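You operate a simulated robot arm through the tools that you are given. There is no shell and no other tool.

The job below is to be done with a simulated robot arm. You get a single attempt, and the scene is never put back.

Task
Strip the blue block in the work table's vise and put it away.
Fine: its dial to FREE; pin into the rack's free hole before the vise lever is freed; jaw slid open; block onto the rubber mat.

The check looks at the end state, three seconds after you hand in, the way a careful person would. Anything else that was tipped, shoved, dropped, spilled or broken makes it a failure.

Robot
A 7-joint arm with a two-finger parallel gripper, fixed in place. Base frame: the origin is at the foot of the arm, x ahead of it, y to its left, z up; the work surface is at about z = 860. Readings come in mm, degrees, newtons and seconds.
Its first joint turns from -149.0 to 149.0 degrees. Payload 3.43 kg.
The tool frame sits at the grasp point between the pads (the TCP): z along the fingers, y along the line on which they close. The tips reach 30 mm beyond it. The gripper opens to 94 mm. The fingers are 28 mm wide and 10 mm thick; the gripper's body (50 by 96 mm) begins 55 mm behind the TCP.
Orientation is that of the tool frame in the base frame, as [roll, pitch, yaw] about the fixed x, y, z axes, in that order (R = Rz(yaw) Ry(pitch) Rx(roll)). With the fingers straight down and closing along the base's y, the tool's x points along the base's -x, its y along +y and its z along -z.

Tools
- The arm moves only by the tool step_arm. Its argument "deltas" is a list of rows, each an object (a shift or turn left out is 0, a gripper value left out holds the last) with "linear": the shift along the tool's x, y, z in units of 50 mm (1.0 is 50 mm), a list of three; "angular": the turn, a rotation vector about the tool's x, y, z in units of 6 degrees (1.0 is 6 degrees), a list of three; "grip": the finger opening in mm, from 0 to 94. In form: [{"linear": [tx, ty, tz], "angular": [wx, wy, wz], "grip": grip}, ...]. A call has 1 to 20 rows; each row shifts and turns the commanded pose from where the row before left it, along the tool's axes as they then stand. A call with a number of a shift or a turn outside -1 to 1 is refused whole. Rows are played at 5 a second. More than 50 mm and 8.6 degrees between two rows, or a gripper value outside its range, and nothing of the call is played. A pose out of reach is approached as far as the arm can. The call stops where the force on the tool passes 60 N (or 10 N more than at its start, if that is more) or the arm is blocked; 0.2 s more then pass. Each finger travels about 45 mm/s and halts on what it meets, pressing with about 41 N; the grip force reading is that of the motor and also rises with nothing between the fingers. The clock runs only during rows and for 0.2 s after the last one: add rows that do not move to give the fingers time. The reply holds the time, the measured pose of the TCP, the force on the tool along the base axes, the opening and the grip force, in the units named above and with some noise, with the torque about the TCP (base axes, N m) and any sound that the robot's microphone picked up.
- Cameras (640 x 400 px; columns grow to the right, rows downward): "scene" is fixed at [49.3, -501, 1640.1]; the picture's right is [-0.47, -0.88, 0.00], its down [-0.54, 0.29, -0.79] and it looks along [0.69, -0.37, -0.62] (base axes); focal length 342 px, centre (320, 200). "wrist" rides on the gripper at [76, 14, -103] in the tool frame; the picture's right is [-0.18, 0.98, 0.00], its down [-0.75, -0.14, -0.64] and it looks along [-0.63, -0.12, 0.77] (tool axes); focal length 243 px, centre (320, 200). There is no depth. A picture from a camera that has moved, and an enlarged one, comes with that camera's place and axes in the base frame and with its lens.
- grab_frame(camera): a new picture of that camera. The clock stands still meanwhile.
- zoom(camera, box): a new picture of the part [left, top, right, bottom] of that camera's present view, enlarged. The clock stands still meanwhile.
- close_job(): hands the job in; it is judged then, once.

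Places have to be worked out from the pictures, the camera data and where the tool is seen. Open the gripper and draw the arm clear of the work before you hand the job in, unless the task says otherwise.

The tools are called after ">>>" as name(argument=value, ...) on one line, values as JSON. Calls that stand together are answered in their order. step_arm: Moves the arm, as the interface text tells. Its arguments: {"type":"object","properties":{"deltas":{"type":"array"}},"required":["deltas"]} The other tools are called the same way: grab_frame (camera) takes a picture; zoom (camera, box) takes an enlarged picture of a part of a camera's view; close_job () hands the job in.

At the start:

```text
clock: 0.0
eef_pos: [677.3, -720.7, 1255.4]
tcp_rot: [-179.8, 0.2, 180.0]
wrist_force: [0.2, 0.1, 0.8]
moment: [0.02, 0.01, 0.0]
width: 94.1
grasp_force: 0.1
```

scene: 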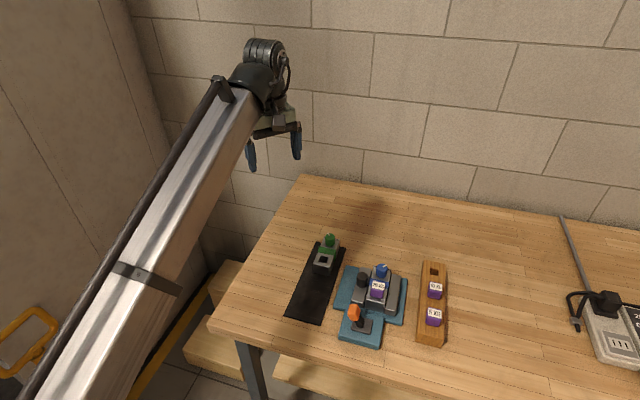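
wrist: 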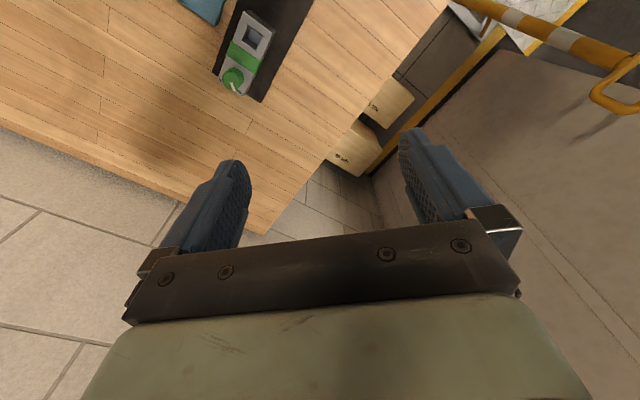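

The scene shows a work table with a rubber mat carrying a green block, a vise with a blue block, and a wooden rack with purple-tagged pins. I'll zoom in on these to understand the parts before moving.

>>> zoom(camera="scene", box=[320, 240, 460, 360])

>>> zoom(camera="scene", box=[340, 255, 410, 300])

>>> zoom(camera="scene", box=[280, 220, 360, 330])

>>> zoom(camera="scene", box=[540, 210, 640, 380])

```text
3.33 times, centred on (390, 300) of scene
camera zoom: at [49.3, -501.0, 1640.1], right [-0.47, -0.88, 0.0], down [-0.54, 0.29, -0.79], along [0.69, -0.37, -0.62], focal length 1138 px, centre (87, -133)
```

zoom: 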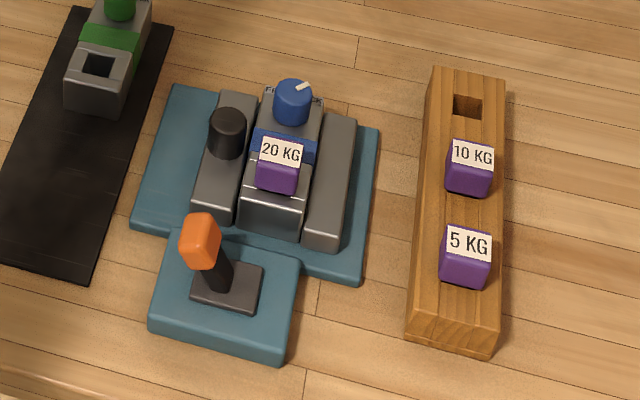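

```text
8.89 times, centred on (375, 278) of scene
camera zoom: at [49.3, -501.0, 1640.1], right [-0.47, -0.88, 0.0], down [-0.54, 0.29, -0.79], along [0.69, -0.37, -0.62], focal length 3036 px, centre (-169, -489)
```

zoom: 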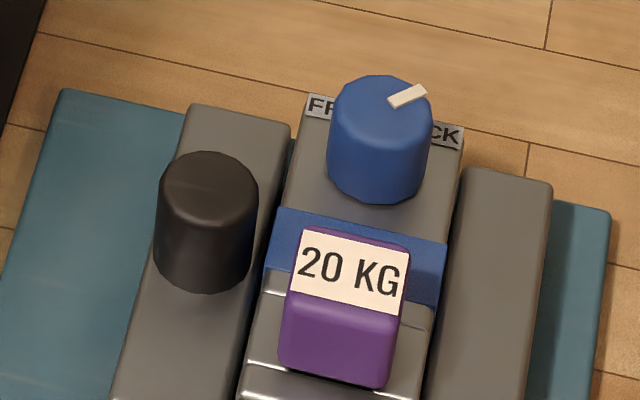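

```text
3.64 times, centred on (320, 275) of scene
camera zoom: at [49.3, -501.0, 1640.1], right [-0.47, -0.88, 0.0], down [-0.54, 0.29, -0.79], along [0.69, -0.37, -0.62], focal length 1242 px, centre (320, -73)
```

zoom: 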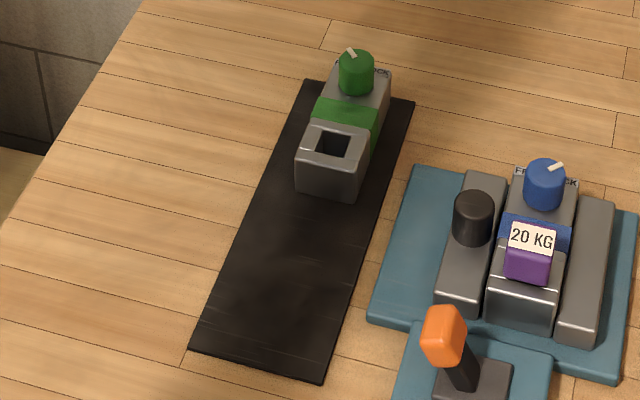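

```text
2.35 times, centred on (590, 295) of scene
camera zoom: at [49.3, -501.0, 1640.1], right [-0.47, -0.88, 0.0], down [-0.54, 0.29, -0.79], along [0.69, -0.37, -0.62], focal length 804 px, centre (-315, -24)
```

zoom: 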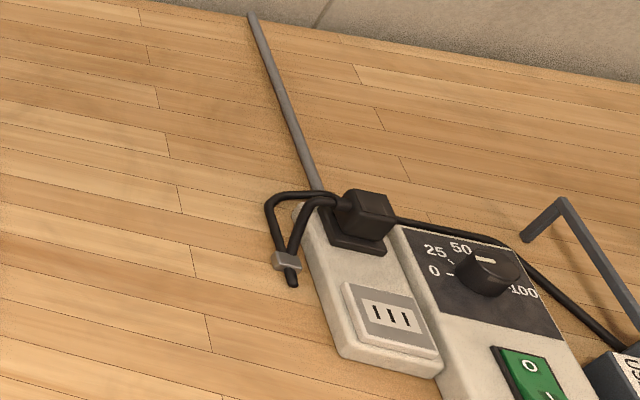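

Both cameras agree on the geometry: the table's axes lie about 45° to the base's, and the objects are at r ≈ 860–1170 mm. I'll turn the tool 45° to line up with the table and move it back to where the wrist camera can look at the vise.

>>> step_arm(deltas=[{"angular": [0, 0, 0.94]}, {"angular": [0, 0, 0.94]}, {"angular": [0, 0, 0.94]}, {"angular": [0, 0, 0.94]}, {"angular": [0, 0, 0.94]}, {"angular": [0, 0, 0.94]}, {"angular": [0, 0, 0.94]}, {"angular": [0, 0, 0.94]}, {"linear": [0.377, -0.538, 0.21]}, {"linear": [0.377, -0.538, 0.21]}, {"linear": [0.377, -0.538, 0.21]}, {"linear": [0.377, -0.538, 0.21]}, {"linear": [0.377, -0.538, 0.21]}, {"linear": [0.377, -0.538, 0.21]}, {"linear": [0.377, -0.538, 0.21]}, {"linear": [0.377, -0.538, 0.21]}, {"linear": [0.377, -0.538, 0.21]}, {"linear": [0.377, -0.538, 0.21]}])

>>> grab_frame(camera="wrist")

>>> grab_frame(camera="scene")

```text
clock: 0.8
eef_pos: [676.9, -722.1, 1254.9]
tcp_rot: [-179.4, 0.8, 165.0]
wrist_force: [0.1, -0.1, -0.8]
moment: [0.05, 0.04, -0.01]
width: 93.9
grasp_force: 0.0
stopped in row 3: the force on the tool passed its limit at 72 N (the readings are from after the stop); the commanded pose is now the measured one
```

```text
taken
camera wrist: at [608.0, -686.5, 1356.9], right [0.43, 0.9, -0.01], down [0.68, -0.32, 0.65], along [0.59, -0.29, -0.76], focal length 243 px, centre (320, 200)
```

wrist: 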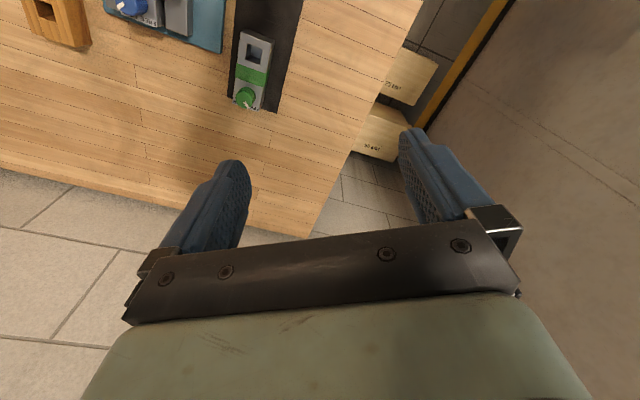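

```text
taken
```

scene: 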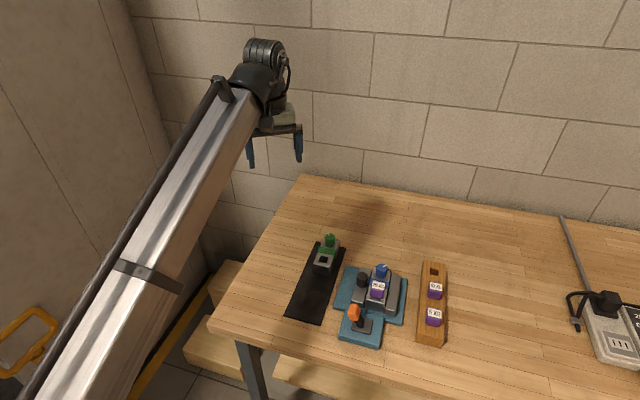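

The call stopped early on a force spike with nothing in contact, so it was probably inertial or near a singularity at full stretch. I'll pull inward gently first, then resume rotating at lower speed.

>>> step_arm(deltas=[{"linear": [0.09, 0.05, 0]}, {"linear": [0.17, 0.1, 0]}, {"linear": [0.26, 0.16, 0]}, {"linear": [0.26, 0.16, 0]}, {"linear": [0.26, 0.16, 0]}, {"linear": [0.26, 0.16, 0]}, {"linear": [0.17, 0.1, 0]}, {"linear": [0.09, 0.05, 0]}, {"linear": [0, 0, 0]}])

```text
clock: 2.8
eef_pos: [620.6, -662.0, 1238.7]
tcp_rot: [-179.0, 1.7, 165.0]
wrist_force: [21.1, -14.1, -51.8]
moment: [-0.6, -1.14, 0.06]
width: 93.8
grasp_force: 0.0
out of reach, approached as far as the arm can: row 5, 6, 7
```

The reading shows force and rows reported out of reach while moving inward at this height, so the start pose may be close to a joint limit. I'll hold still for a moment and read again.

>>> step_arm(deltas=[{"linear": [0, 0, 0]}, {"linear": [0, 0, 0]}])

>>> grab_frame(camera="scene")

```text
clock: 3.4
eef_pos: [618.8, -661.1, 1237.7]
tcp_rot: [-179.0, 1.6, 165.2]
wrist_force: [15.8, -21.0, -49.7]
moment: [0.19, -1.66, 0.75]
width: 94.2
grasp_force: 0.0
```

```text
taken
```

scene: 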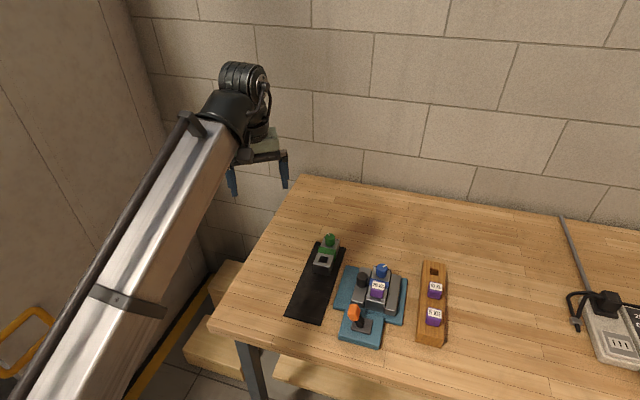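

A steady ~55 N pushing the hand down and outward suggests the gripper body is touching the arm's own forearm in this folded high pose. I'll ease down and outward to open the wrist bend.

>>> step_arm(deltas=[{"linear": [-0.1, -0.06, 0.2]}, {"linear": [-0.1, -0.06, 0.3]}, {"linear": [0, 0, 0.4]}, {"linear": [0, 0, 0.4]}, {"linear": [0, 0, 0.3]}, {"linear": [0, 0, 0.2]}, {"linear": [0, 0, 0]}])

```text
clock: 5.0
eef_pos: [628.5, -669.4, 1150.9]
tcp_rot: [-179.5, 0.8, 165.0]
wrist_force: [1.1, -0.3, 0.1]
moment: [-0.04, 0.0, 0.0]
width: 93.9
grasp_force: 0.1
```

The force is gone at z≈1151. I'll go a bit lower and rotate gently the remaining 30° to line up with the table.

>>> step_arm(deltas=[{"linear": [0, 0, 0.3]}, {"linear": [0, 0, 0.4]}, {"linear": [0, 0, 0.3]}, {"angular": [0, 0, 0.3]}, {"angular": [0, 0, 0.6]}, {"angular": [0, 0, 0.6]}, {"angular": [0, 0, 0.6]}, {"angular": [0, 0, 0.6]}, {"angular": [0, 0, 0.6]}, {"angular": [0, 0, 0.6]}, {"angular": [0, 0, 0.6]}, {"angular": [0, 0, 0.5]}, {"linear": [0, 0, 0]}])

>>> grab_frame(camera="wrist")

>>> grab_frame(camera="scene")

```text
clock: 7.8
eef_pos: [628.8, -671.3, 1100.2]
tcp_rot: [179.9, 1.0, 135.1]
wrist_force: [0.4, 1.1, -0.5]
moment: [-0.02, -0.02, -0.02]
width: 94.1
grasp_force: 0.0
```

```text
taken
camera wrist: at [585.4, -605.3, 1202.7], right [0.82, 0.57, 0.0], down [0.43, -0.62, 0.66], along [0.37, -0.54, -0.76], focal length 243 px, centre (320, 200)
```

wrist: 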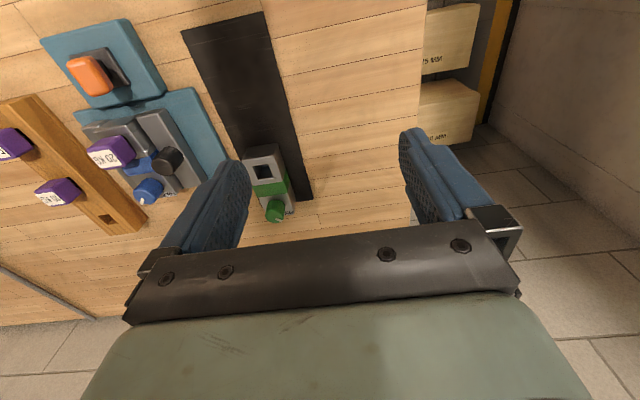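

```text
taken
```

scene: 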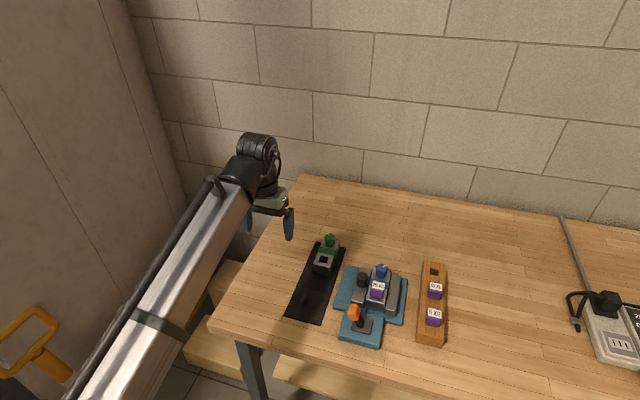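

The view is clear and force-free now. I'll slide right along the table (tool −y) about 230 mm at the same height and slightly back toward the robot to get the vise and rack centred in the wrist camera.

>>> step_arm(deltas=[{"linear": [0.1, -0.3, 0]}, {"linear": [0.2, -0.5, 0]}, {"linear": [0.2, -0.6, 0]}, {"linear": [0.2, -0.6, 0]}, {"linear": [0.2, -0.6, 0]}, {"linear": [0.1, -0.6, 0]}, {"linear": [0, -0.6, 0]}, {"linear": [0, -0.5, 0]}, {"linear": [0, -0.3, 0]}, {"linear": [0, 0, 0]}])

>>> grab_frame(camera="wrist")

>>> grab_frame(camera="scene")

```text
clock: 10.0
eef_pos: [430.8, -800.3, 1100.3]
tcp_rot: [-179.9, 1.1, 135.1]
wrist_force: [0.3, 0.5, -0.3]
moment: [0.03, 0.03, 0.02]
width: 93.9
grasp_force: 0.1
```

```text
taken
camera wrist: at [386.5, -733.0, 1202.6], right [0.82, 0.57, 0.0], down [0.43, -0.62, 0.66], along [0.37, -0.54, -0.76], focal length 243 px, centre (320, 200)
```

wrist: 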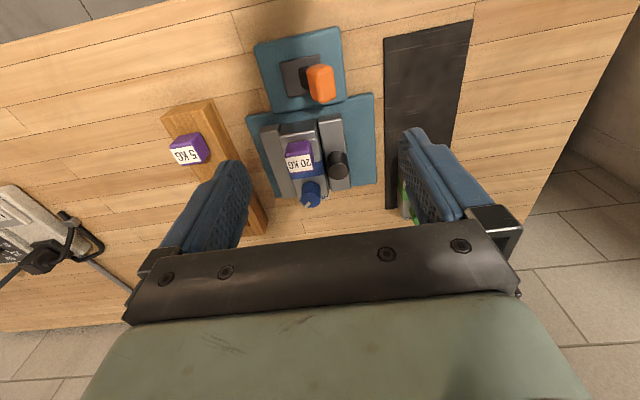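

```text
taken
```

scene: 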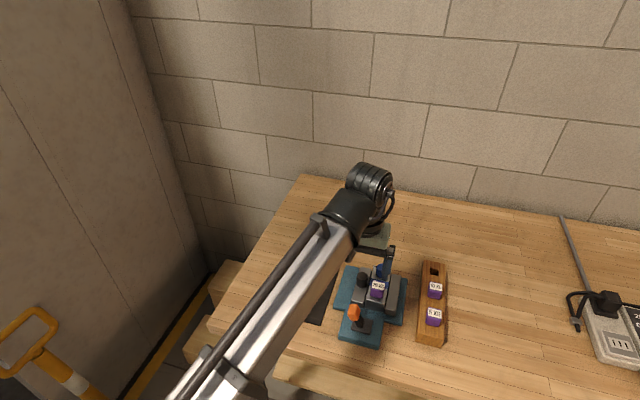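

The vise, lever and pin are well in view now. I'll zoom in on the wrist view for details of dial, lever, pin and jaw.

>>> zoom(camera="wrist", box=[240, 20, 400, 220])

>>> zoom(camera="wrist", box=[270, 140, 360, 220])

>>> zoom(camera="wrist", box=[240, 20, 360, 110])

>>> zoom(camera="scene", box=[330, 240, 450, 350])

```text
2.00 times, centred on (320, 120) of wrist
camera zoom: at [386.5, -733.0, 1202.6], right [0.82, 0.57, 0.0], down [0.43, -0.62, 0.66], along [0.37, -0.54, -0.76], focal length 485 px, centre (320, 360)
```

zoom: 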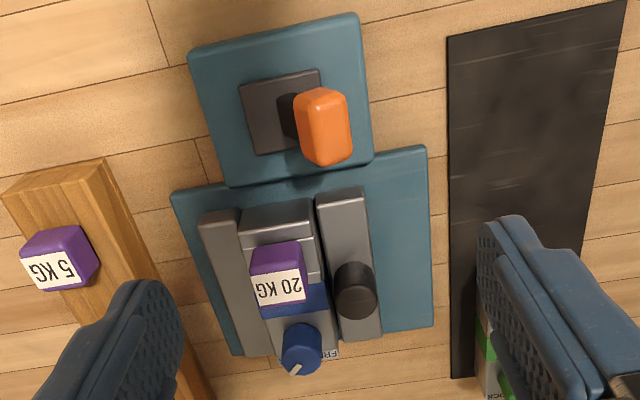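

```text
5.00 times, centred on (315, 180) of wrist
camera zoom: at [386.5, -733.0, 1202.6], right [0.82, 0.57, 0.0], down [0.43, -0.62, 0.66], along [0.37, -0.54, -0.76], focal length 1213 px, centre (345, 300)
```

zoom: 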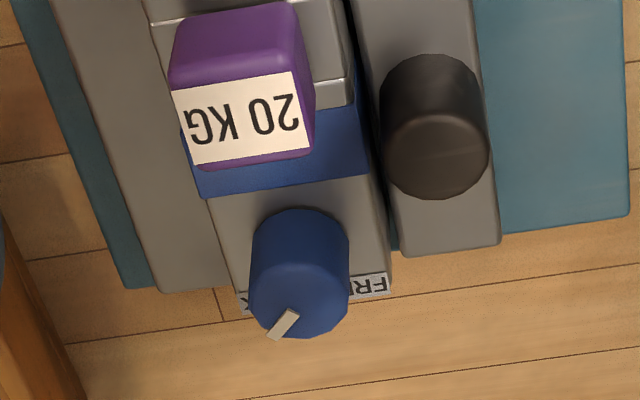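

```text
4.44 times, centred on (300, 65) of wrist
camera zoom: at [386.5, -733.0, 1202.6], right [0.82, 0.57, 0.0], down [0.43, -0.62, 0.66], along [0.37, -0.54, -0.76], focal length 1078 px, centre (409, 800)
```

zoom: 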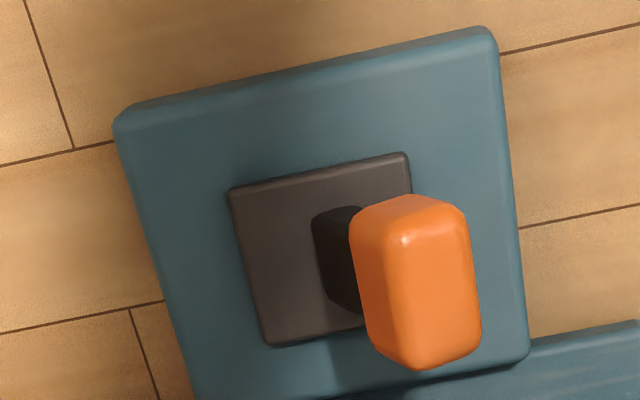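

```text
3.64 times, centred on (390, 295) of scene
camera zoom: at [49.3, -501.0, 1640.1], right [-0.47, -0.88, 0.0], down [-0.54, 0.29, -0.79], along [0.69, -0.37, -0.62], focal length 1242 px, centre (66, -146)
```

zoom: 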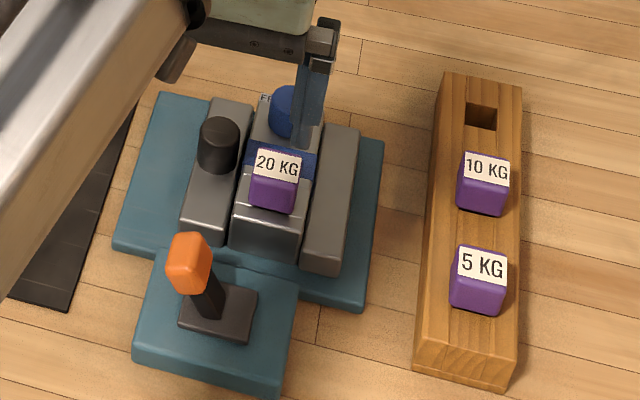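

Triangulating the two views puts the dial top at about (514,-941,921), the lever handle at about (432,-796,924) and the rack's free hole at about (450,-1075,893). Some of these are beyond the stated tool-down reach, so I'll test how far out the arm goes at safe height.

>>> step_arm(deltas=[{"linear": [-0.2, 0, 0]}, {"linear": [-0.4, 0, 0]}, {"linear": [-0.4, 0, 0]}, {"linear": [-0.4, 0, 0]}, {"linear": [-0.4, 0, 0]}, {"linear": [-0.4, 0, 0]}, {"linear": [-0.4, 0, 0]}, {"linear": [-0.3, 0, 0]}, {"linear": [-0.2, 0, 0]}, {"linear": [0, 0, 0]}])

```text
clock: 12.2
eef_pos: [540.9, -907.8, 1102.6]
tcp_rot: [179.9, 1.0, 135.2]
wrist_force: [-0.4, -0.4, 0.4]
moment: [0.0, 0.02, -0.01]
width: 94.1
grasp_force: 0.0
```

It reached r≈1057 without complaint at z=1102. I'll lower to about z≈1010 at this spot, still above everything, to see whether the reach holds near the work height.

>>> step_arm(deltas=[{"linear": [0, 0, 0.2]}, {"linear": [0, 0, 0.4]}, {"linear": [0, 0, 0.4]}, {"linear": [0, 0, 0.4]}, {"linear": [0, 0, 0.3]}, {"linear": [0, 0, 0.1]}, {"linear": [0, 0, 0]}])

>>> grab_frame(camera="scene")

>>> grab_frame(camera="wrist")

```text
clock: 13.8
eef_pos: [541.0, -910.4, 1011.9]
tcp_rot: [180.0, 1.0, 135.2]
wrist_force: [0.6, 0.5, 0.2]
moment: [0.03, 0.02, -0.01]
width: 94.0
grasp_force: 0.1
```

```text
taken
```

scene: 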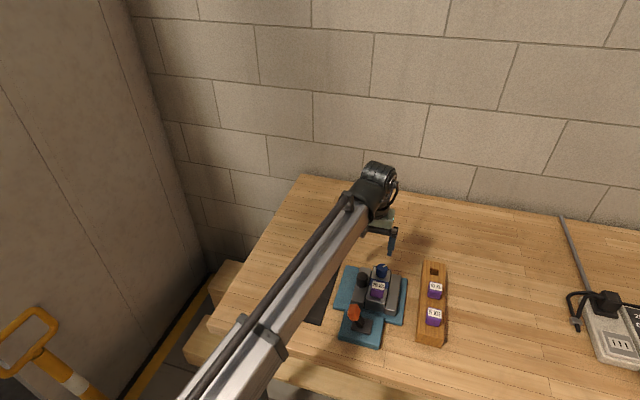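

```text
taken
camera wrist: at [497.3, -843.4, 1114.1], right [0.82, 0.57, 0.0], down [0.43, -0.62, 0.66], along [0.37, -0.54, -0.76], focal length 243 px, centre (320, 200)
```

wrist: 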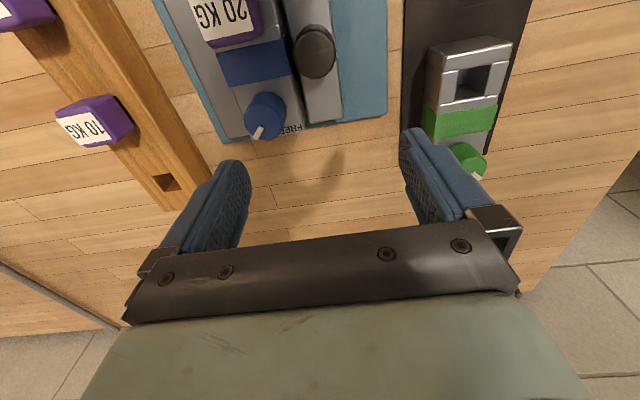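

Reach still holds at r≈1059, z≈1012. Next I'll test directly above the rack's free hole (r≈1165), staying at z≈1010, which is well above the rack's pin heads.

>>> step_arm(deltas=[{"linear": [0, -0.2, 0]}, {"linear": [0, -0.4, 0]}, {"linear": [0, -0.5, 0]}, {"linear": [0, -0.5, 0]}, {"linear": [-0.1, -0.5, 0]}, {"linear": [-0.2, -0.5, 0]}, {"linear": [-0.3, -0.5, 0]}, {"linear": [-0.3, -0.3, 0]}, {"linear": [-0.1, -0.2, 0]}, {"linear": [0, 0, 0]}, {"linear": [0, 0, 0]}])

>>> grab_frame(camera="wrist")

>>> grab_frame(camera="scene")

```text
clock: 16.2
eef_pos: [450.3, -1073.3, 1013.7]
tcp_rot: [-180.0, 0.9, 135.2]
wrist_force: [-0.6, -0.2, -0.2]
moment: [0.01, 0.0, -0.01]
width: 94.0
grasp_force: 0.1
```

```text
taken
camera wrist: at [405.8, -1007.0, 1116.0], right [0.82, 0.57, 0.0], down [0.43, -0.62, 0.66], along [0.37, -0.54, -0.76], focal length 243 px, centre (320, 200)
```

wrist: 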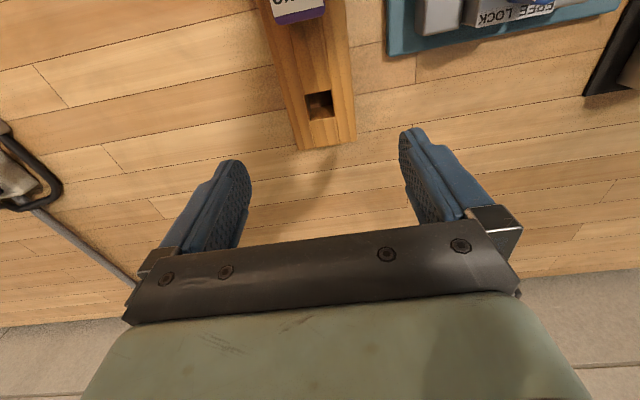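

```text
taken
```

scene: 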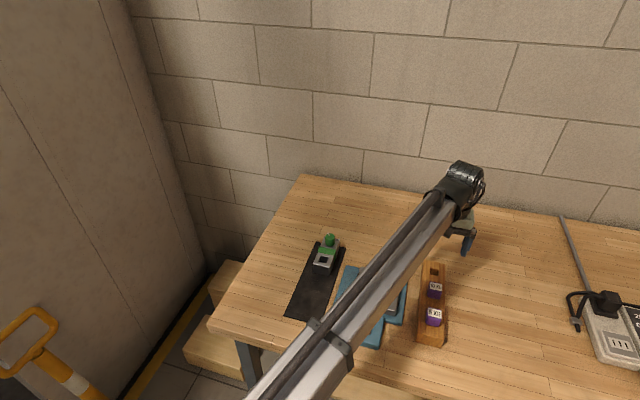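

The hole sits right below the TCP in the wrist view, matching the estimate, and this point is in reach. I'll also check reach lower, to z≈945, with tips still above the rack top, then zoom in on the hole.

>>> step_arm(deltas=[{"linear": [0, 0, 0.2]}, {"linear": [0, 0, 0.3]}, {"linear": [0, 0, 0.4]}, {"linear": [0, 0, 0.3]}, {"linear": [0, 0, 0.2]}, {"linear": [0, 0, 0]}])

>>> grab_frame(camera="wrist")

>>> zoom(camera="wrist", box=[240, 20, 400, 120])

```text
clock: 17.6
eef_pos: [451.6, -1073.3, 943.2]
tcp_rot: [-180.0, 1.0, 135.1]
wrist_force: [-0.9, 0.0, 0.0]
moment: [-0.02, 0.03, 0.02]
width: 94.1
grasp_force: 0.2
```

```text
taken
camera wrist: at [406.6, -1007.1, 1045.6], right [0.82, 0.57, 0.0], down [0.43, -0.62, 0.66], along [0.37, -0.54, -0.76], focal length 243 px, centre (320, 200)
```

wrist: 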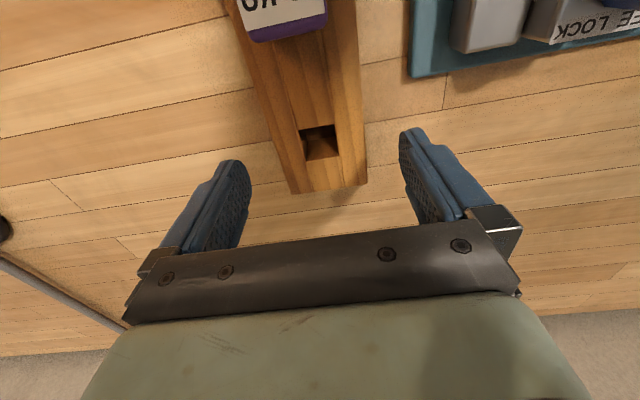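

```text
4.00 times, centred on (320, 70) of wrist
camera zoom: at [406.6, -1007.1, 1045.6], right [0.82, 0.57, 0.0], down [0.43, -0.62, 0.66], along [0.37, -0.54, -0.76], focal length 970 px, centre (320, 720)
```

zoom: 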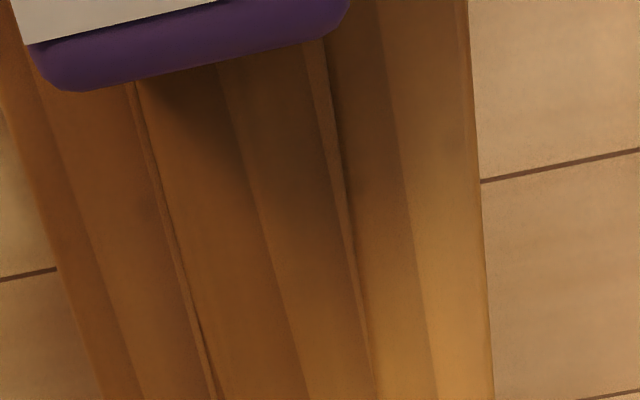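

Reach is fine here too at z=943. I'll zoom on the hole itself to get its position and size precisely, which I'll need later for insertion.

>>> zoom(camera="wrist", box=[260, 110, 380, 200])

>>> zoom(camera="wrist", box=[220, 0, 380, 100])

```text
4.44 times, centred on (320, 155) of wrist
camera zoom: at [406.6, -1007.1, 1045.6], right [0.82, 0.57, 0.0], down [0.43, -0.62, 0.66], along [0.37, -0.54, -0.76], focal length 1078 px, centre (320, 400)
```

zoom: 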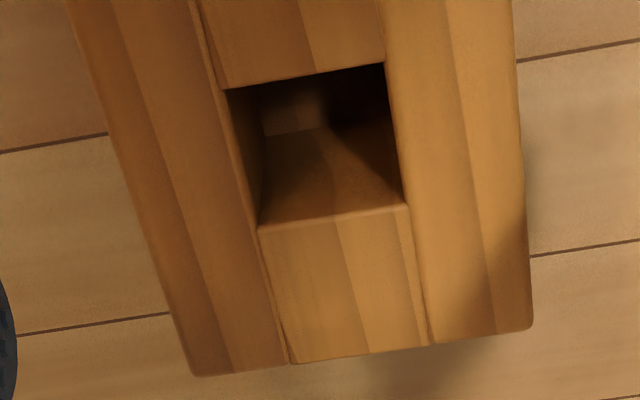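

```text
4.00 times, centred on (300, 50) of wrist
camera zoom: at [406.6, -1007.1, 1045.6], right [0.82, 0.57, 0.0], down [0.43, -0.62, 0.66], along [0.37, -0.54, -0.76], focal length 970 px, centre (400, 800)
```

zoom: 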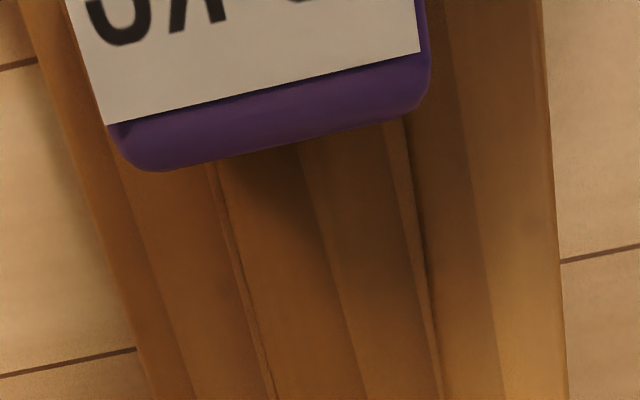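

The hole is a 24 mm square centred near (452.5,-1073), exactly aligned to the table's 45° axes. Next I'll rise, move back over to a spot where the camera looks straight at the dial, and take out the 1° tilt.

>>> step_arm(deltas=[{"linear": [0, 0, -0.3], "angular": [0, 0.085, 0]}, {"linear": [0, 0, -0.5], "angular": [0, 0.085, 0]}, {"linear": [0, 0, -0.5]}, {"linear": [0, 0, -0.3]}, {"linear": [0.2, 0.2, 0]}, {"linear": [0.4, 0.4, 0]}, {"linear": [0.4, 0.5, 0]}, {"linear": [0.4, 0.5, 0]}, {"linear": [0.4, 0.5, 0]}, {"linear": [0.36, 0.4, 0]}, {"linear": [0.2, 0.3, 0]}, {"linear": [0, 0, 0]}])

>>> grab_frame(camera="wrist")

>>> zoom(camera="wrist", box=[260, 130, 380, 230])

```text
clock: 20.2
eef_pos: [466.3, -891.2, 1024.6]
tcp_rot: [-180.0, 0.0, 135.1]
wrist_force: [-0.9, 0.0, 0.3]
moment: [-0.01, 0.02, 0.0]
width: 94.2
grasp_force: 0.0
```

```text
taken
camera wrist: at [423.7, -825.8, 1127.3], right [0.82, 0.57, 0.0], down [0.43, -0.63, 0.64], along [0.36, -0.53, -0.77], focal length 243 px, centre (320, 200)
```

wrist: 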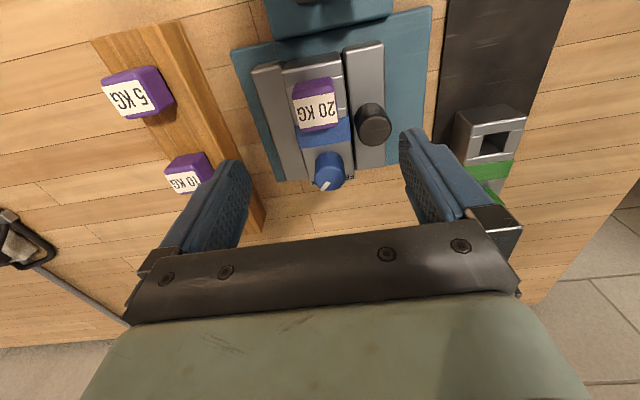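

```text
4.00 times, centred on (320, 180) of wrist
camera zoom: at [423.7, -825.8, 1127.3], right [0.82, 0.57, 0.0], down [0.43, -0.63, 0.64], along [0.36, -0.53, -0.77], focal length 970 px, centre (320, 280)
```

zoom: 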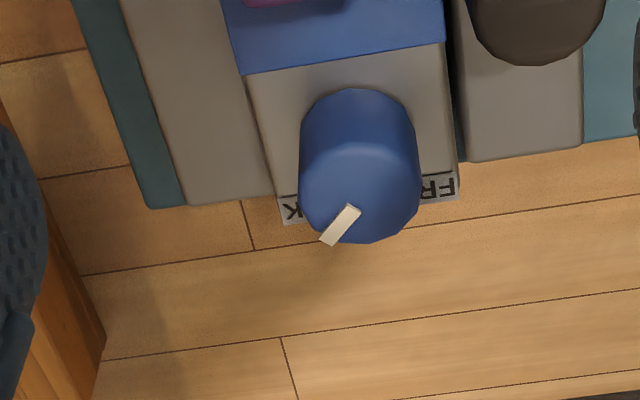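

The dial's top is near (513.5,-938), z ≈ 922, 31 mm across, and the pointer is about 40° toward LOCK. I'll move above it, turn the tool 40° clockwise so there's room for a counter-clockwise turn, and narrow the fingers to 60 mm.

>>> step_arm(deltas=[{"linear": [-0.2, 0, 0], "grip": 60}, {"linear": [-0.35, 0, 0]}, {"linear": [-0.4, 0, 0]}, {"linear": [-0.25, 0, 0]}, {"linear": [-0.13, 0, 0]}, {"angular": [0, 0, 0.4]}, {"angular": [0, 0, 0.7]}, {"angular": [0, 0, 0.8]}, {"angular": [0, 0, 0.8]}, {"angular": [0, 0, 0.8]}, {"angular": [0, 0, 0.8]}, {"angular": [0, 0, 0.8]}, {"angular": [0, 0, 0.8]}, {"angular": [0, 0, 0.5]}, {"angular": [0, 0, 0.27]}, {"linear": [0, 0, 0]}])

>>> grab_frame(camera="wrist")

>>> grab_frame(camera="scene")

```text
clock: 23.6
eef_pos: [513.2, -938.3, 1023.1]
tcp_rot: [180.0, 0.0, 95.0]
wrist_force: [-0.5, 0.3, -0.4]
moment: [0.02, 0.0, 0.02]
width: 59.7
grasp_force: 0.0
```

```text
taken
camera wrist: at [522.0, -859.9, 1127.1], right [1.0, -0.1, 0.0], down [-0.07, -0.76, 0.64], along [-0.06, -0.64, -0.77], focal length 243 px, centre (320, 200)
```

wrist: 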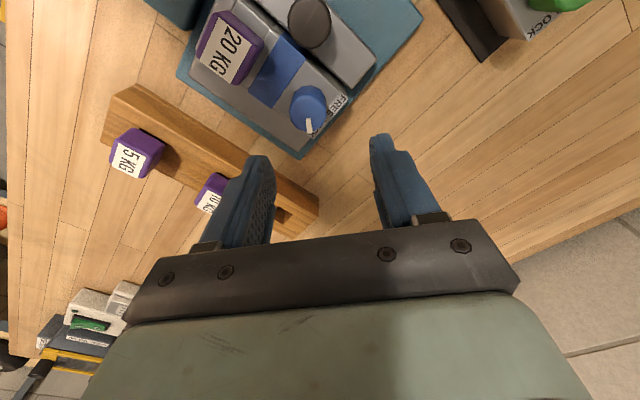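

```text
taken
```

scene: 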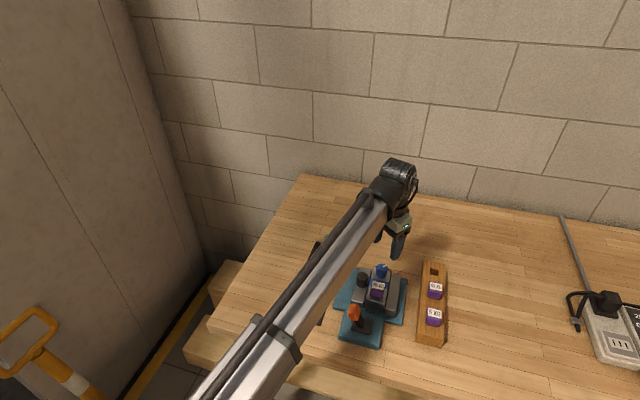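

The picture shows the fingers narrowed and the dial ahead of them in view. I'll zoom to refine its centre before descending.

>>> zoom(camera="wrist", box=[250, 60, 370, 150])

>>> zoom(camera="scene", box=[340, 220, 440, 300])

```text
4.44 times, centred on (310, 105) of wrist
camera zoom: at [522.0, -859.9, 1127.1], right [1.0, -0.1, 0.0], down [-0.07, -0.76, 0.64], along [-0.06, -0.64, -0.77], focal length 1078 px, centre (364, 622)
```

zoom: 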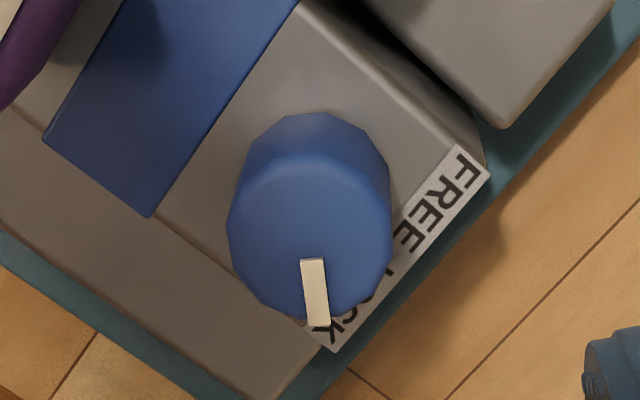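

```text
5.00 times, centred on (390, 260) of scene
camera zoom: at [49.3, -501.0, 1640.1], right [-0.47, -0.88, 0.0], down [-0.54, 0.29, -0.79], along [0.69, -0.37, -0.62], focal length 1708 px, centre (-30, -100)
```

zoom: 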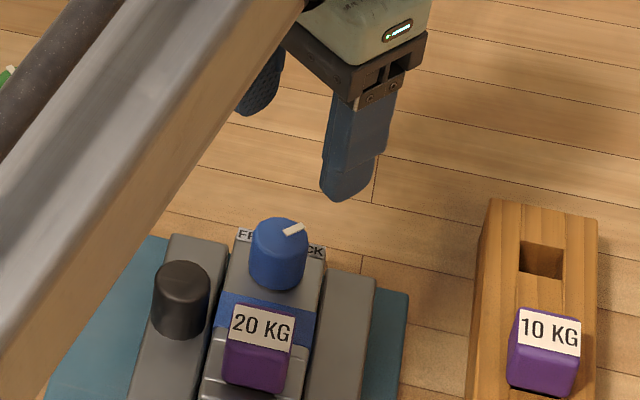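

Crossing the two wrist views (well-conditioned) puts the dial top at about (505.5,-929), z ≈ 938, with a diameter of ~29 mm, so my earlier height estimate was low. I'll shift the TCP onto that and descend to z≈975, staying above the knob, then check.

>>> step_arm(deltas=[{"linear": [0.1, -0.07, 0.1]}, {"linear": [0.1, -0.07, 0.3]}, {"linear": [0, 0, 0.3]}, {"linear": [0, 0, 0.2]}, {"linear": [0, 0, 0.06]}, {"linear": [0, 0, 0]}])

>>> grab_frame(camera="wrist")

>>> zoom(camera="wrist", box=[240, 70, 400, 170])

>>> zoom(camera="scene", box=[340, 220, 440, 300])

```text
clock: 25.0
eef_pos: [505.5, -928.2, 976.1]
tcp_rot: [-179.9, -0.1, 95.0]
wrist_force: [0.0, -0.6, -0.7]
moment: [0.01, -0.02, -0.01]
width: 60.0
grasp_force: 0.1
```

```text
taken
camera wrist: at [514.0, -849.9, 1079.6], right [1.0, -0.1, 0.0], down [-0.07, -0.76, 0.64], along [-0.06, -0.64, -0.77], focal length 243 px, centre (320, 200)
```

wrist: 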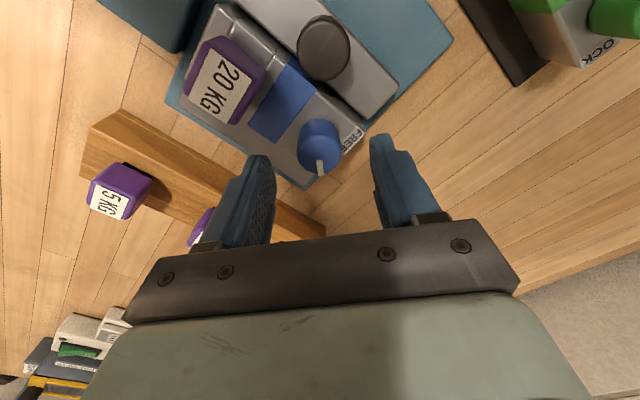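

```text
4.00 times, centred on (320, 120) of wrist
camera zoom: at [514.0, -849.9, 1079.6], right [1.0, -0.1, 0.0], down [-0.07, -0.76, 0.64], along [-0.06, -0.64, -0.77], focal length 970 px, centre (320, 520)
```

zoom: 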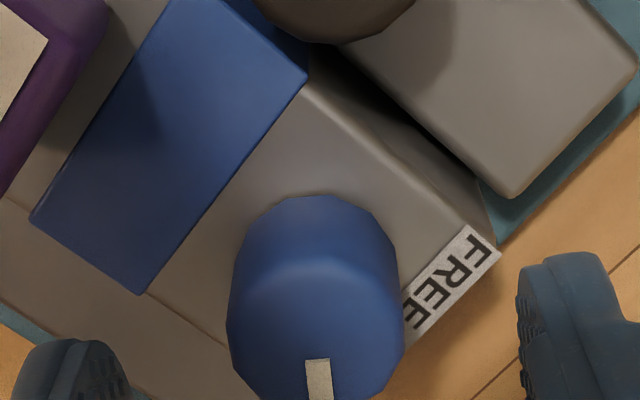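

```text
5.00 times, centred on (390, 260) of scene
camera zoom: at [49.3, -501.0, 1640.1], right [-0.47, -0.88, 0.0], down [-0.54, 0.29, -0.79], along [0.69, -0.37, -0.62], focal length 1708 px, centre (-30, -100)
```

zoom: 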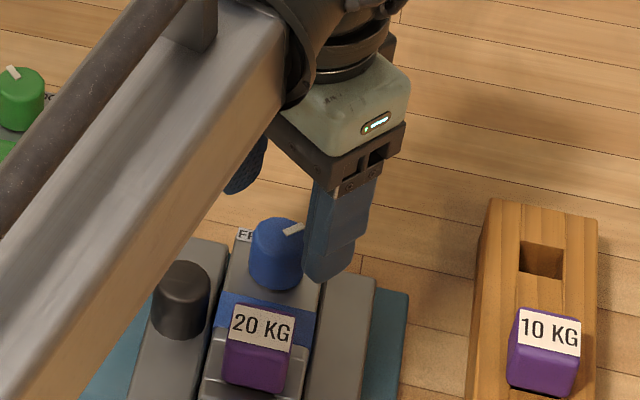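

The knob's top now projects right where the TCP axis should be. I'll descend to z≈950 so the pads overlap the knob by about 18 mm, and close on it.

>>> step_arm(deltas=[{"linear": [0, 0, 0.15]}, {"linear": [0, 0, 0.2]}, {"linear": [0, 0, 0.12]}, {"linear": [0, 0, 0.05]}, {"linear": [0, 0, 0]}])

>>> step_arm(deltas=[{"grip": 24}, {"grip": 24}, {"grip": 24}, {"grip": 24}, {"grip": 24}])

>>> grab_frame(camera="wrist")

>>> zoom(camera="scene", box=[340, 220, 440, 300])

```text
clock: 26.2
eef_pos: [505.0, -927.8, 948.7]
tcp_rot: [179.9, 0.0, 95.0]
wrist_force: [0.8, -0.1, -0.1]
moment: [-0.02, 0.02, 0.02]
width: 59.9
grasp_force: 0.1
```

```text
clock: 27.4
eef_pos: [505.9, -928.1, 949.9]
tcp_rot: [-179.9, 0.1, 95.0]
wrist_force: [-3.3, 0.9, 0.6]
moment: [-0.05, 0.01, 0.01]
width: 28.3
grasp_force: 41.5
```

```text
taken
camera wrist: at [514.1, -849.7, 1052.9], right [1.0, -0.1, 0.0], down [-0.07, -0.76, 0.64], along [-0.06, -0.64, -0.77], focal length 243 px, centre (320, 200)
```

wrist: 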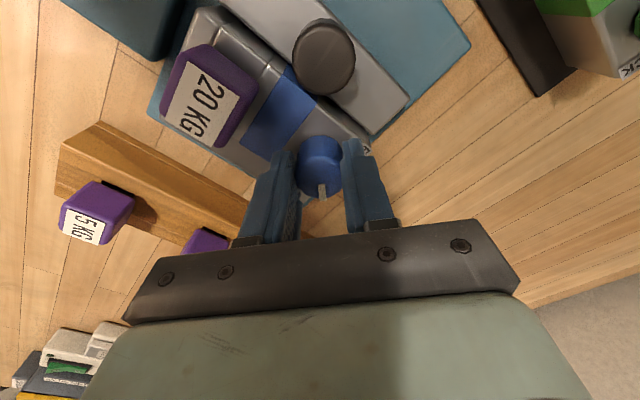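

```text
5.00 times, centred on (390, 260) of scene
camera zoom: at [49.3, -501.0, 1640.1], right [-0.47, -0.88, 0.0], down [-0.54, 0.29, -0.79], along [0.69, -0.37, -0.62], focal length 1708 px, centre (-30, -100)
```

zoom: 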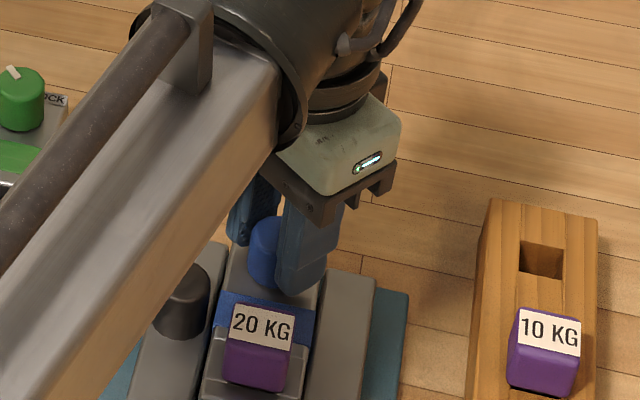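

The dial is gripped at 28.3 mm. I'll turn counter-clockwise (seen from above) 40° first and watch the torque and picture.

>>> step_arm(deltas=[{"angular": [0, 0, -0.4]}, {"angular": [0, 0, -0.7]}, {"angular": [0, 0, -0.8]}, {"angular": [0, 0, -0.8]}, {"angular": [0, 0, -0.8]}, {"angular": [0, 0, -0.8]}, {"angular": [0, 0, -0.8]}, {"angular": [0, 0, -0.8]}, {"angular": [0, 0, -0.5]}, {"angular": [0, 0, 0]}])

>>> grab_frame(camera="wrist")

>>> grab_frame(camera="scene")

```text
clock: 29.6
eef_pos: [505.4, -927.4, 949.2]
tcp_rot: [179.9, 0.0, 133.5]
wrist_force: [-0.8, -1.2, -0.4]
moment: [-0.01, -0.05, -0.01]
width: 28.5
grasp_force: 40.8
```

```text
taken
camera wrist: at [464.1, -862.2, 1053.0], right [0.84, 0.54, 0.0], down [0.42, -0.64, 0.64], along [0.35, -0.54, -0.77], focal length 243 px, centre (320, 200)
```

wrist: 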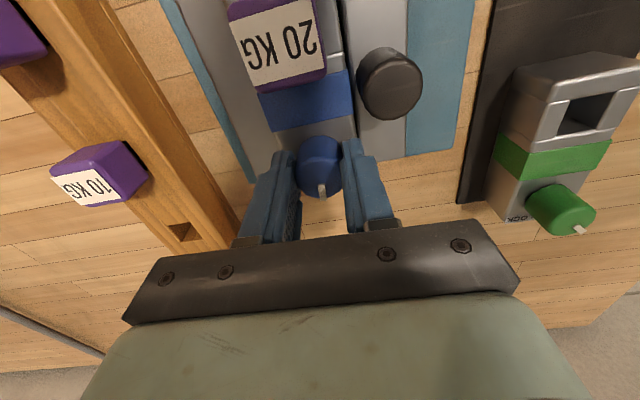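

```text
taken
```

scene: 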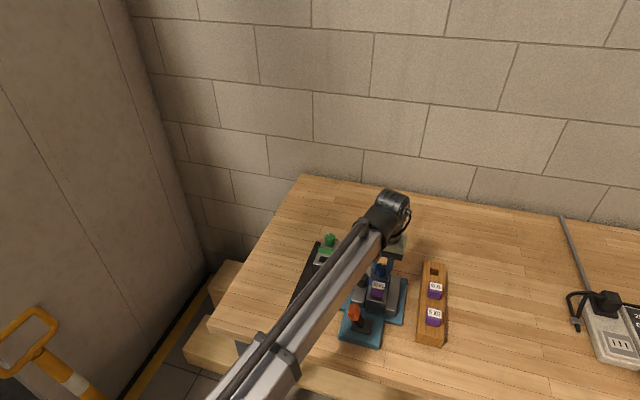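

The pointer follows the gripper with hardly any resisting torque. I'll turn another 40° and watch for a stop or a click.

>>> step_arm(deltas=[{"angular": [0, 0, -0.4]}, {"angular": [0, 0, -0.7]}, {"angular": [0, 0, -0.8]}, {"angular": [0, 0, -0.8]}, {"angular": [0, 0, -0.8]}, {"angular": [0, 0, -0.8]}, {"angular": [0, 0, -0.8]}, {"angular": [0, 0, -0.7]}, {"angular": [0, 0, -0.5]}, {"angular": [0, 0, 0]}])

>>> grab_frame(camera="wrist")

>>> zoom(camera="wrist", box=[240, 90, 400, 220])

>>> zoom(camera="scene", box=[300, 220, 420, 300])

```text
clock: 31.8
eef_pos: [505.5, -928.0, 948.8]
tcp_rot: [-180.0, 0.0, 171.3]
wrist_force: [-4.4, -2.8, 0.3]
moment: [-0.19, 0.04, 0.01]
width: 28.5
grasp_force: 40.6
```

```text
taken
camera wrist: at [432.7, -901.2, 1053.1], right [0.33, 0.94, 0.0], down [0.72, -0.25, 0.64], along [0.6, -0.21, -0.77], focal length 243 px, centre (320, 200)
```

wrist: 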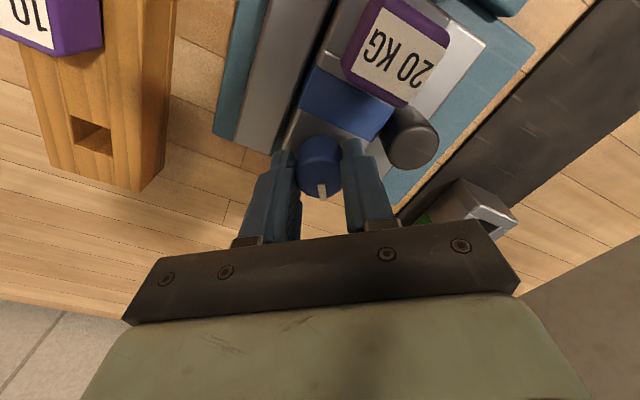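

```text
3.08 times, centred on (320, 155) of wrist
camera zoom: at [432.7, -901.2, 1053.1], right [0.33, 0.94, 0.0], down [0.72, -0.25, 0.64], along [0.6, -0.21, -0.77], focal length 746 px, centre (320, 338)
```

zoom: 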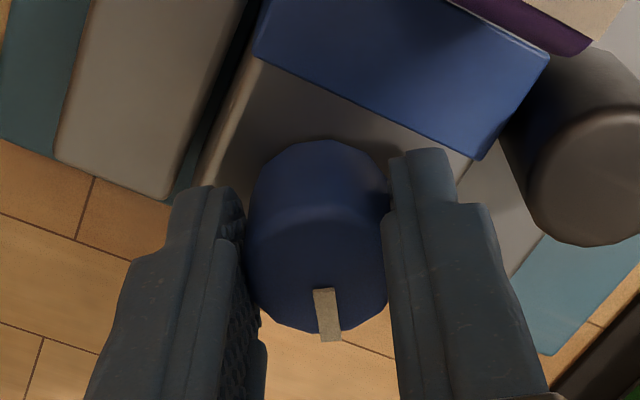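

```text
5.00 times, centred on (360, 260) of scene
camera zoom: at [49.3, -501.0, 1640.1], right [-0.47, -0.88, 0.0], down [-0.54, 0.29, -0.79], along [0.69, -0.37, -0.62], focal length 1708 px, centre (120, -100)
```

zoom: 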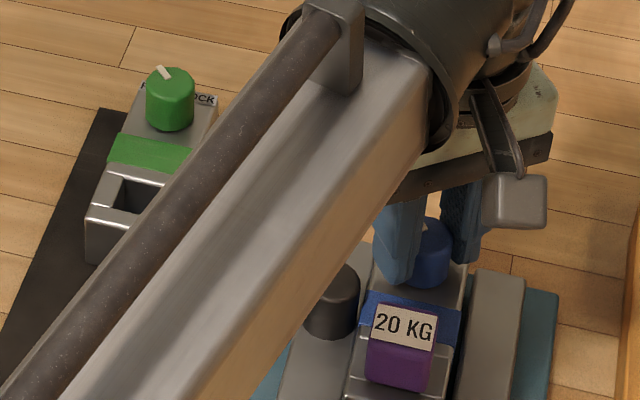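

The dial has turned ~76° with its pointer now near the mirrored FREE side, similar to the green block's FREE pointer. I'll try a few more degrees to feel for a stop.

>>> step_arm(deltas=[{"angular": [0, 0, -0.4]}, {"angular": [0, 0, -0.4]}, {"angular": [0, 0, 0]}])

>>> zoom(camera="wrist", box=[240, 90, 400, 220])

```text
clock: 32.6
eef_pos: [505.2, -927.2, 949.6]
tcp_rot: [179.9, -0.1, 176.1]
wrist_force: [-5.9, -0.4, -0.6]
moment: [-0.04, 0.24, 0.04]
width: 28.4
grasp_force: 41.0
```

```text
3.08 times, centred on (320, 155) of wrist
camera zoom: at [430.8, -907.6, 1053.1], right [0.25, 0.97, 0.0], down [0.74, -0.19, 0.64], along [0.62, -0.16, -0.77], focal length 746 px, centre (320, 338)
```

zoom: 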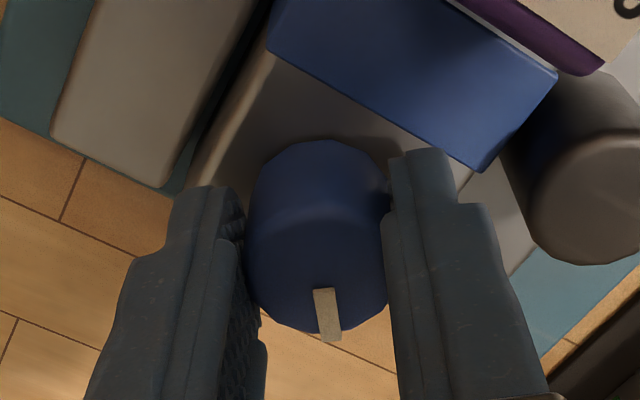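

Still no stop and the pointer keeps following. I'll turn 5° more, checking torque.

>>> step_arm(deltas=[{"angular": [0, 0, -0.4]}, {"angular": [0, 0, -0.4]}, {"angular": [0, 0, 0]}])

>>> zoom(camera="wrist", box=[240, 90, 400, 220])

```text
clock: 33.4
eef_pos: [505.1, -927.6, 950.2]
tcp_rot: [-180.0, -0.1, -179.2]
wrist_force: [-7.5, -1.7, 0.0]
moment: [-0.02, 0.35, 0.03]
width: 28.5
grasp_force: 41.0
```

```text
3.08 times, centred on (320, 155) of wrist
camera zoom: at [429.7, -914.1, 1053.1], right [0.17, 0.99, 0.0], down [0.76, -0.13, 0.64], along [0.63, -0.11, -0.77], focal length 746 px, centre (320, 338)
```

zoom: 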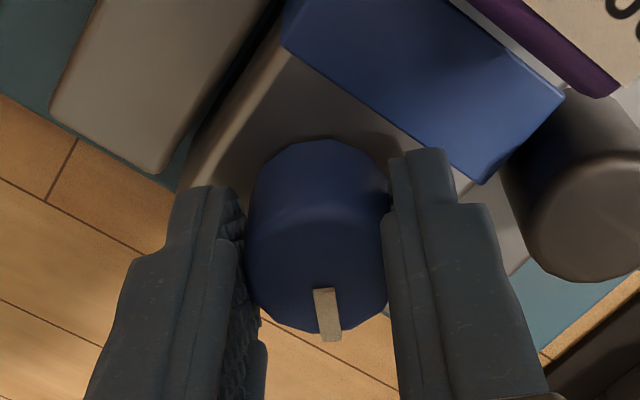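

The dial is turned ~86° with the pointer now past +45° on the FREE side. I'll open only slightly (the black jaw handle is near the right finger), rise, and look at the pointer against the label.

>>> step_arm(deltas=[{"grip": 38}, {"grip": 38}, {"linear": [0, 0, -0.2]}, {"linear": [0, 0, -0.4]}, {"linear": [0, 0, -0.5]}, {"linear": [0, 0, -0.4]}, {"linear": [0, 0, -0.2]}, {"linear": [0, 0, 0]}])

>>> grab_frame(camera="wrist")

>>> zoom(camera="wrist", box=[260, 60, 380, 150])

```text
clock: 35.2
eef_pos: [506.3, -926.6, 1035.0]
tcp_rot: [-180.0, 0.0, -179.2]
wrist_force: [-0.2, 0.2, -0.4]
moment: [0.01, 0.02, 0.01]
width: 37.8
grasp_force: 0.0
```

```text
taken
camera wrist: at [430.3, -913.6, 1138.4], right [0.17, 0.99, 0.0], down [0.76, -0.13, 0.64], along [0.63, -0.11, -0.77], focal length 243 px, centre (320, 200)
```

wrist: 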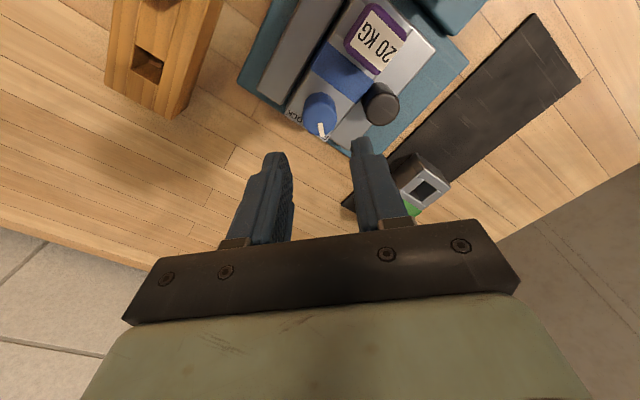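

```text
4.44 times, centred on (320, 105) of wrist
camera zoom: at [430.3, -913.6, 1138.4], right [0.17, 0.99, 0.0], down [0.76, -0.13, 0.64], along [0.63, -0.11, -0.77], focal length 1078 px, centre (320, 622)
```

zoom: 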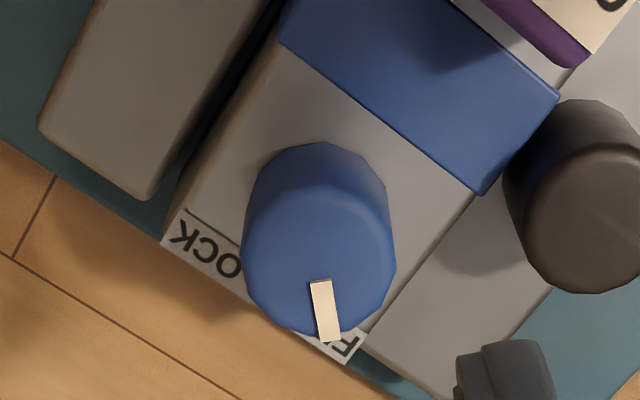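

The pointer now rests on the FREE end at roughly +41°, while LOCK was about −46°, so a few degrees remain for a full 90°. I'll go back down, re-grip and nudge it ~5° further.

>>> step_arm(deltas=[{"linear": [0, 0, 0.2]}, {"linear": [0, 0, 0.4]}, {"linear": [0, 0, 0.5]}, {"linear": [0, 0, 0.4]}, {"linear": [0, 0, 0.2]}, {"linear": [0, 0, 0]}, {"grip": 24}, {"grip": 24}, {"grip": 24}])

>>> step_arm(deltas=[{"angular": [0, 0, -0.25]}, {"angular": [0, 0, -0.3]}, {"angular": [0, 0, -0.3]}, {"angular": [0, 0, 0]}])

```text
clock: 37.2
eef_pos: [505.9, -928.5, 948.2]
tcp_rot: [179.9, -0.2, -179.1]
wrist_force: [0.0, 0.5, -0.2]
moment: [0.01, -0.03, 0.0]
width: 28.3
grasp_force: 41.1
```

```text
clock: 38.2
eef_pos: [506.4, -929.1, 949.5]
tcp_rot: [-179.9, 0.0, -174.1]
wrist_force: [2.8, -5.4, 0.2]
moment: [-0.08, -0.02, -0.68]
width: 28.2
grasp_force: 40.9
```

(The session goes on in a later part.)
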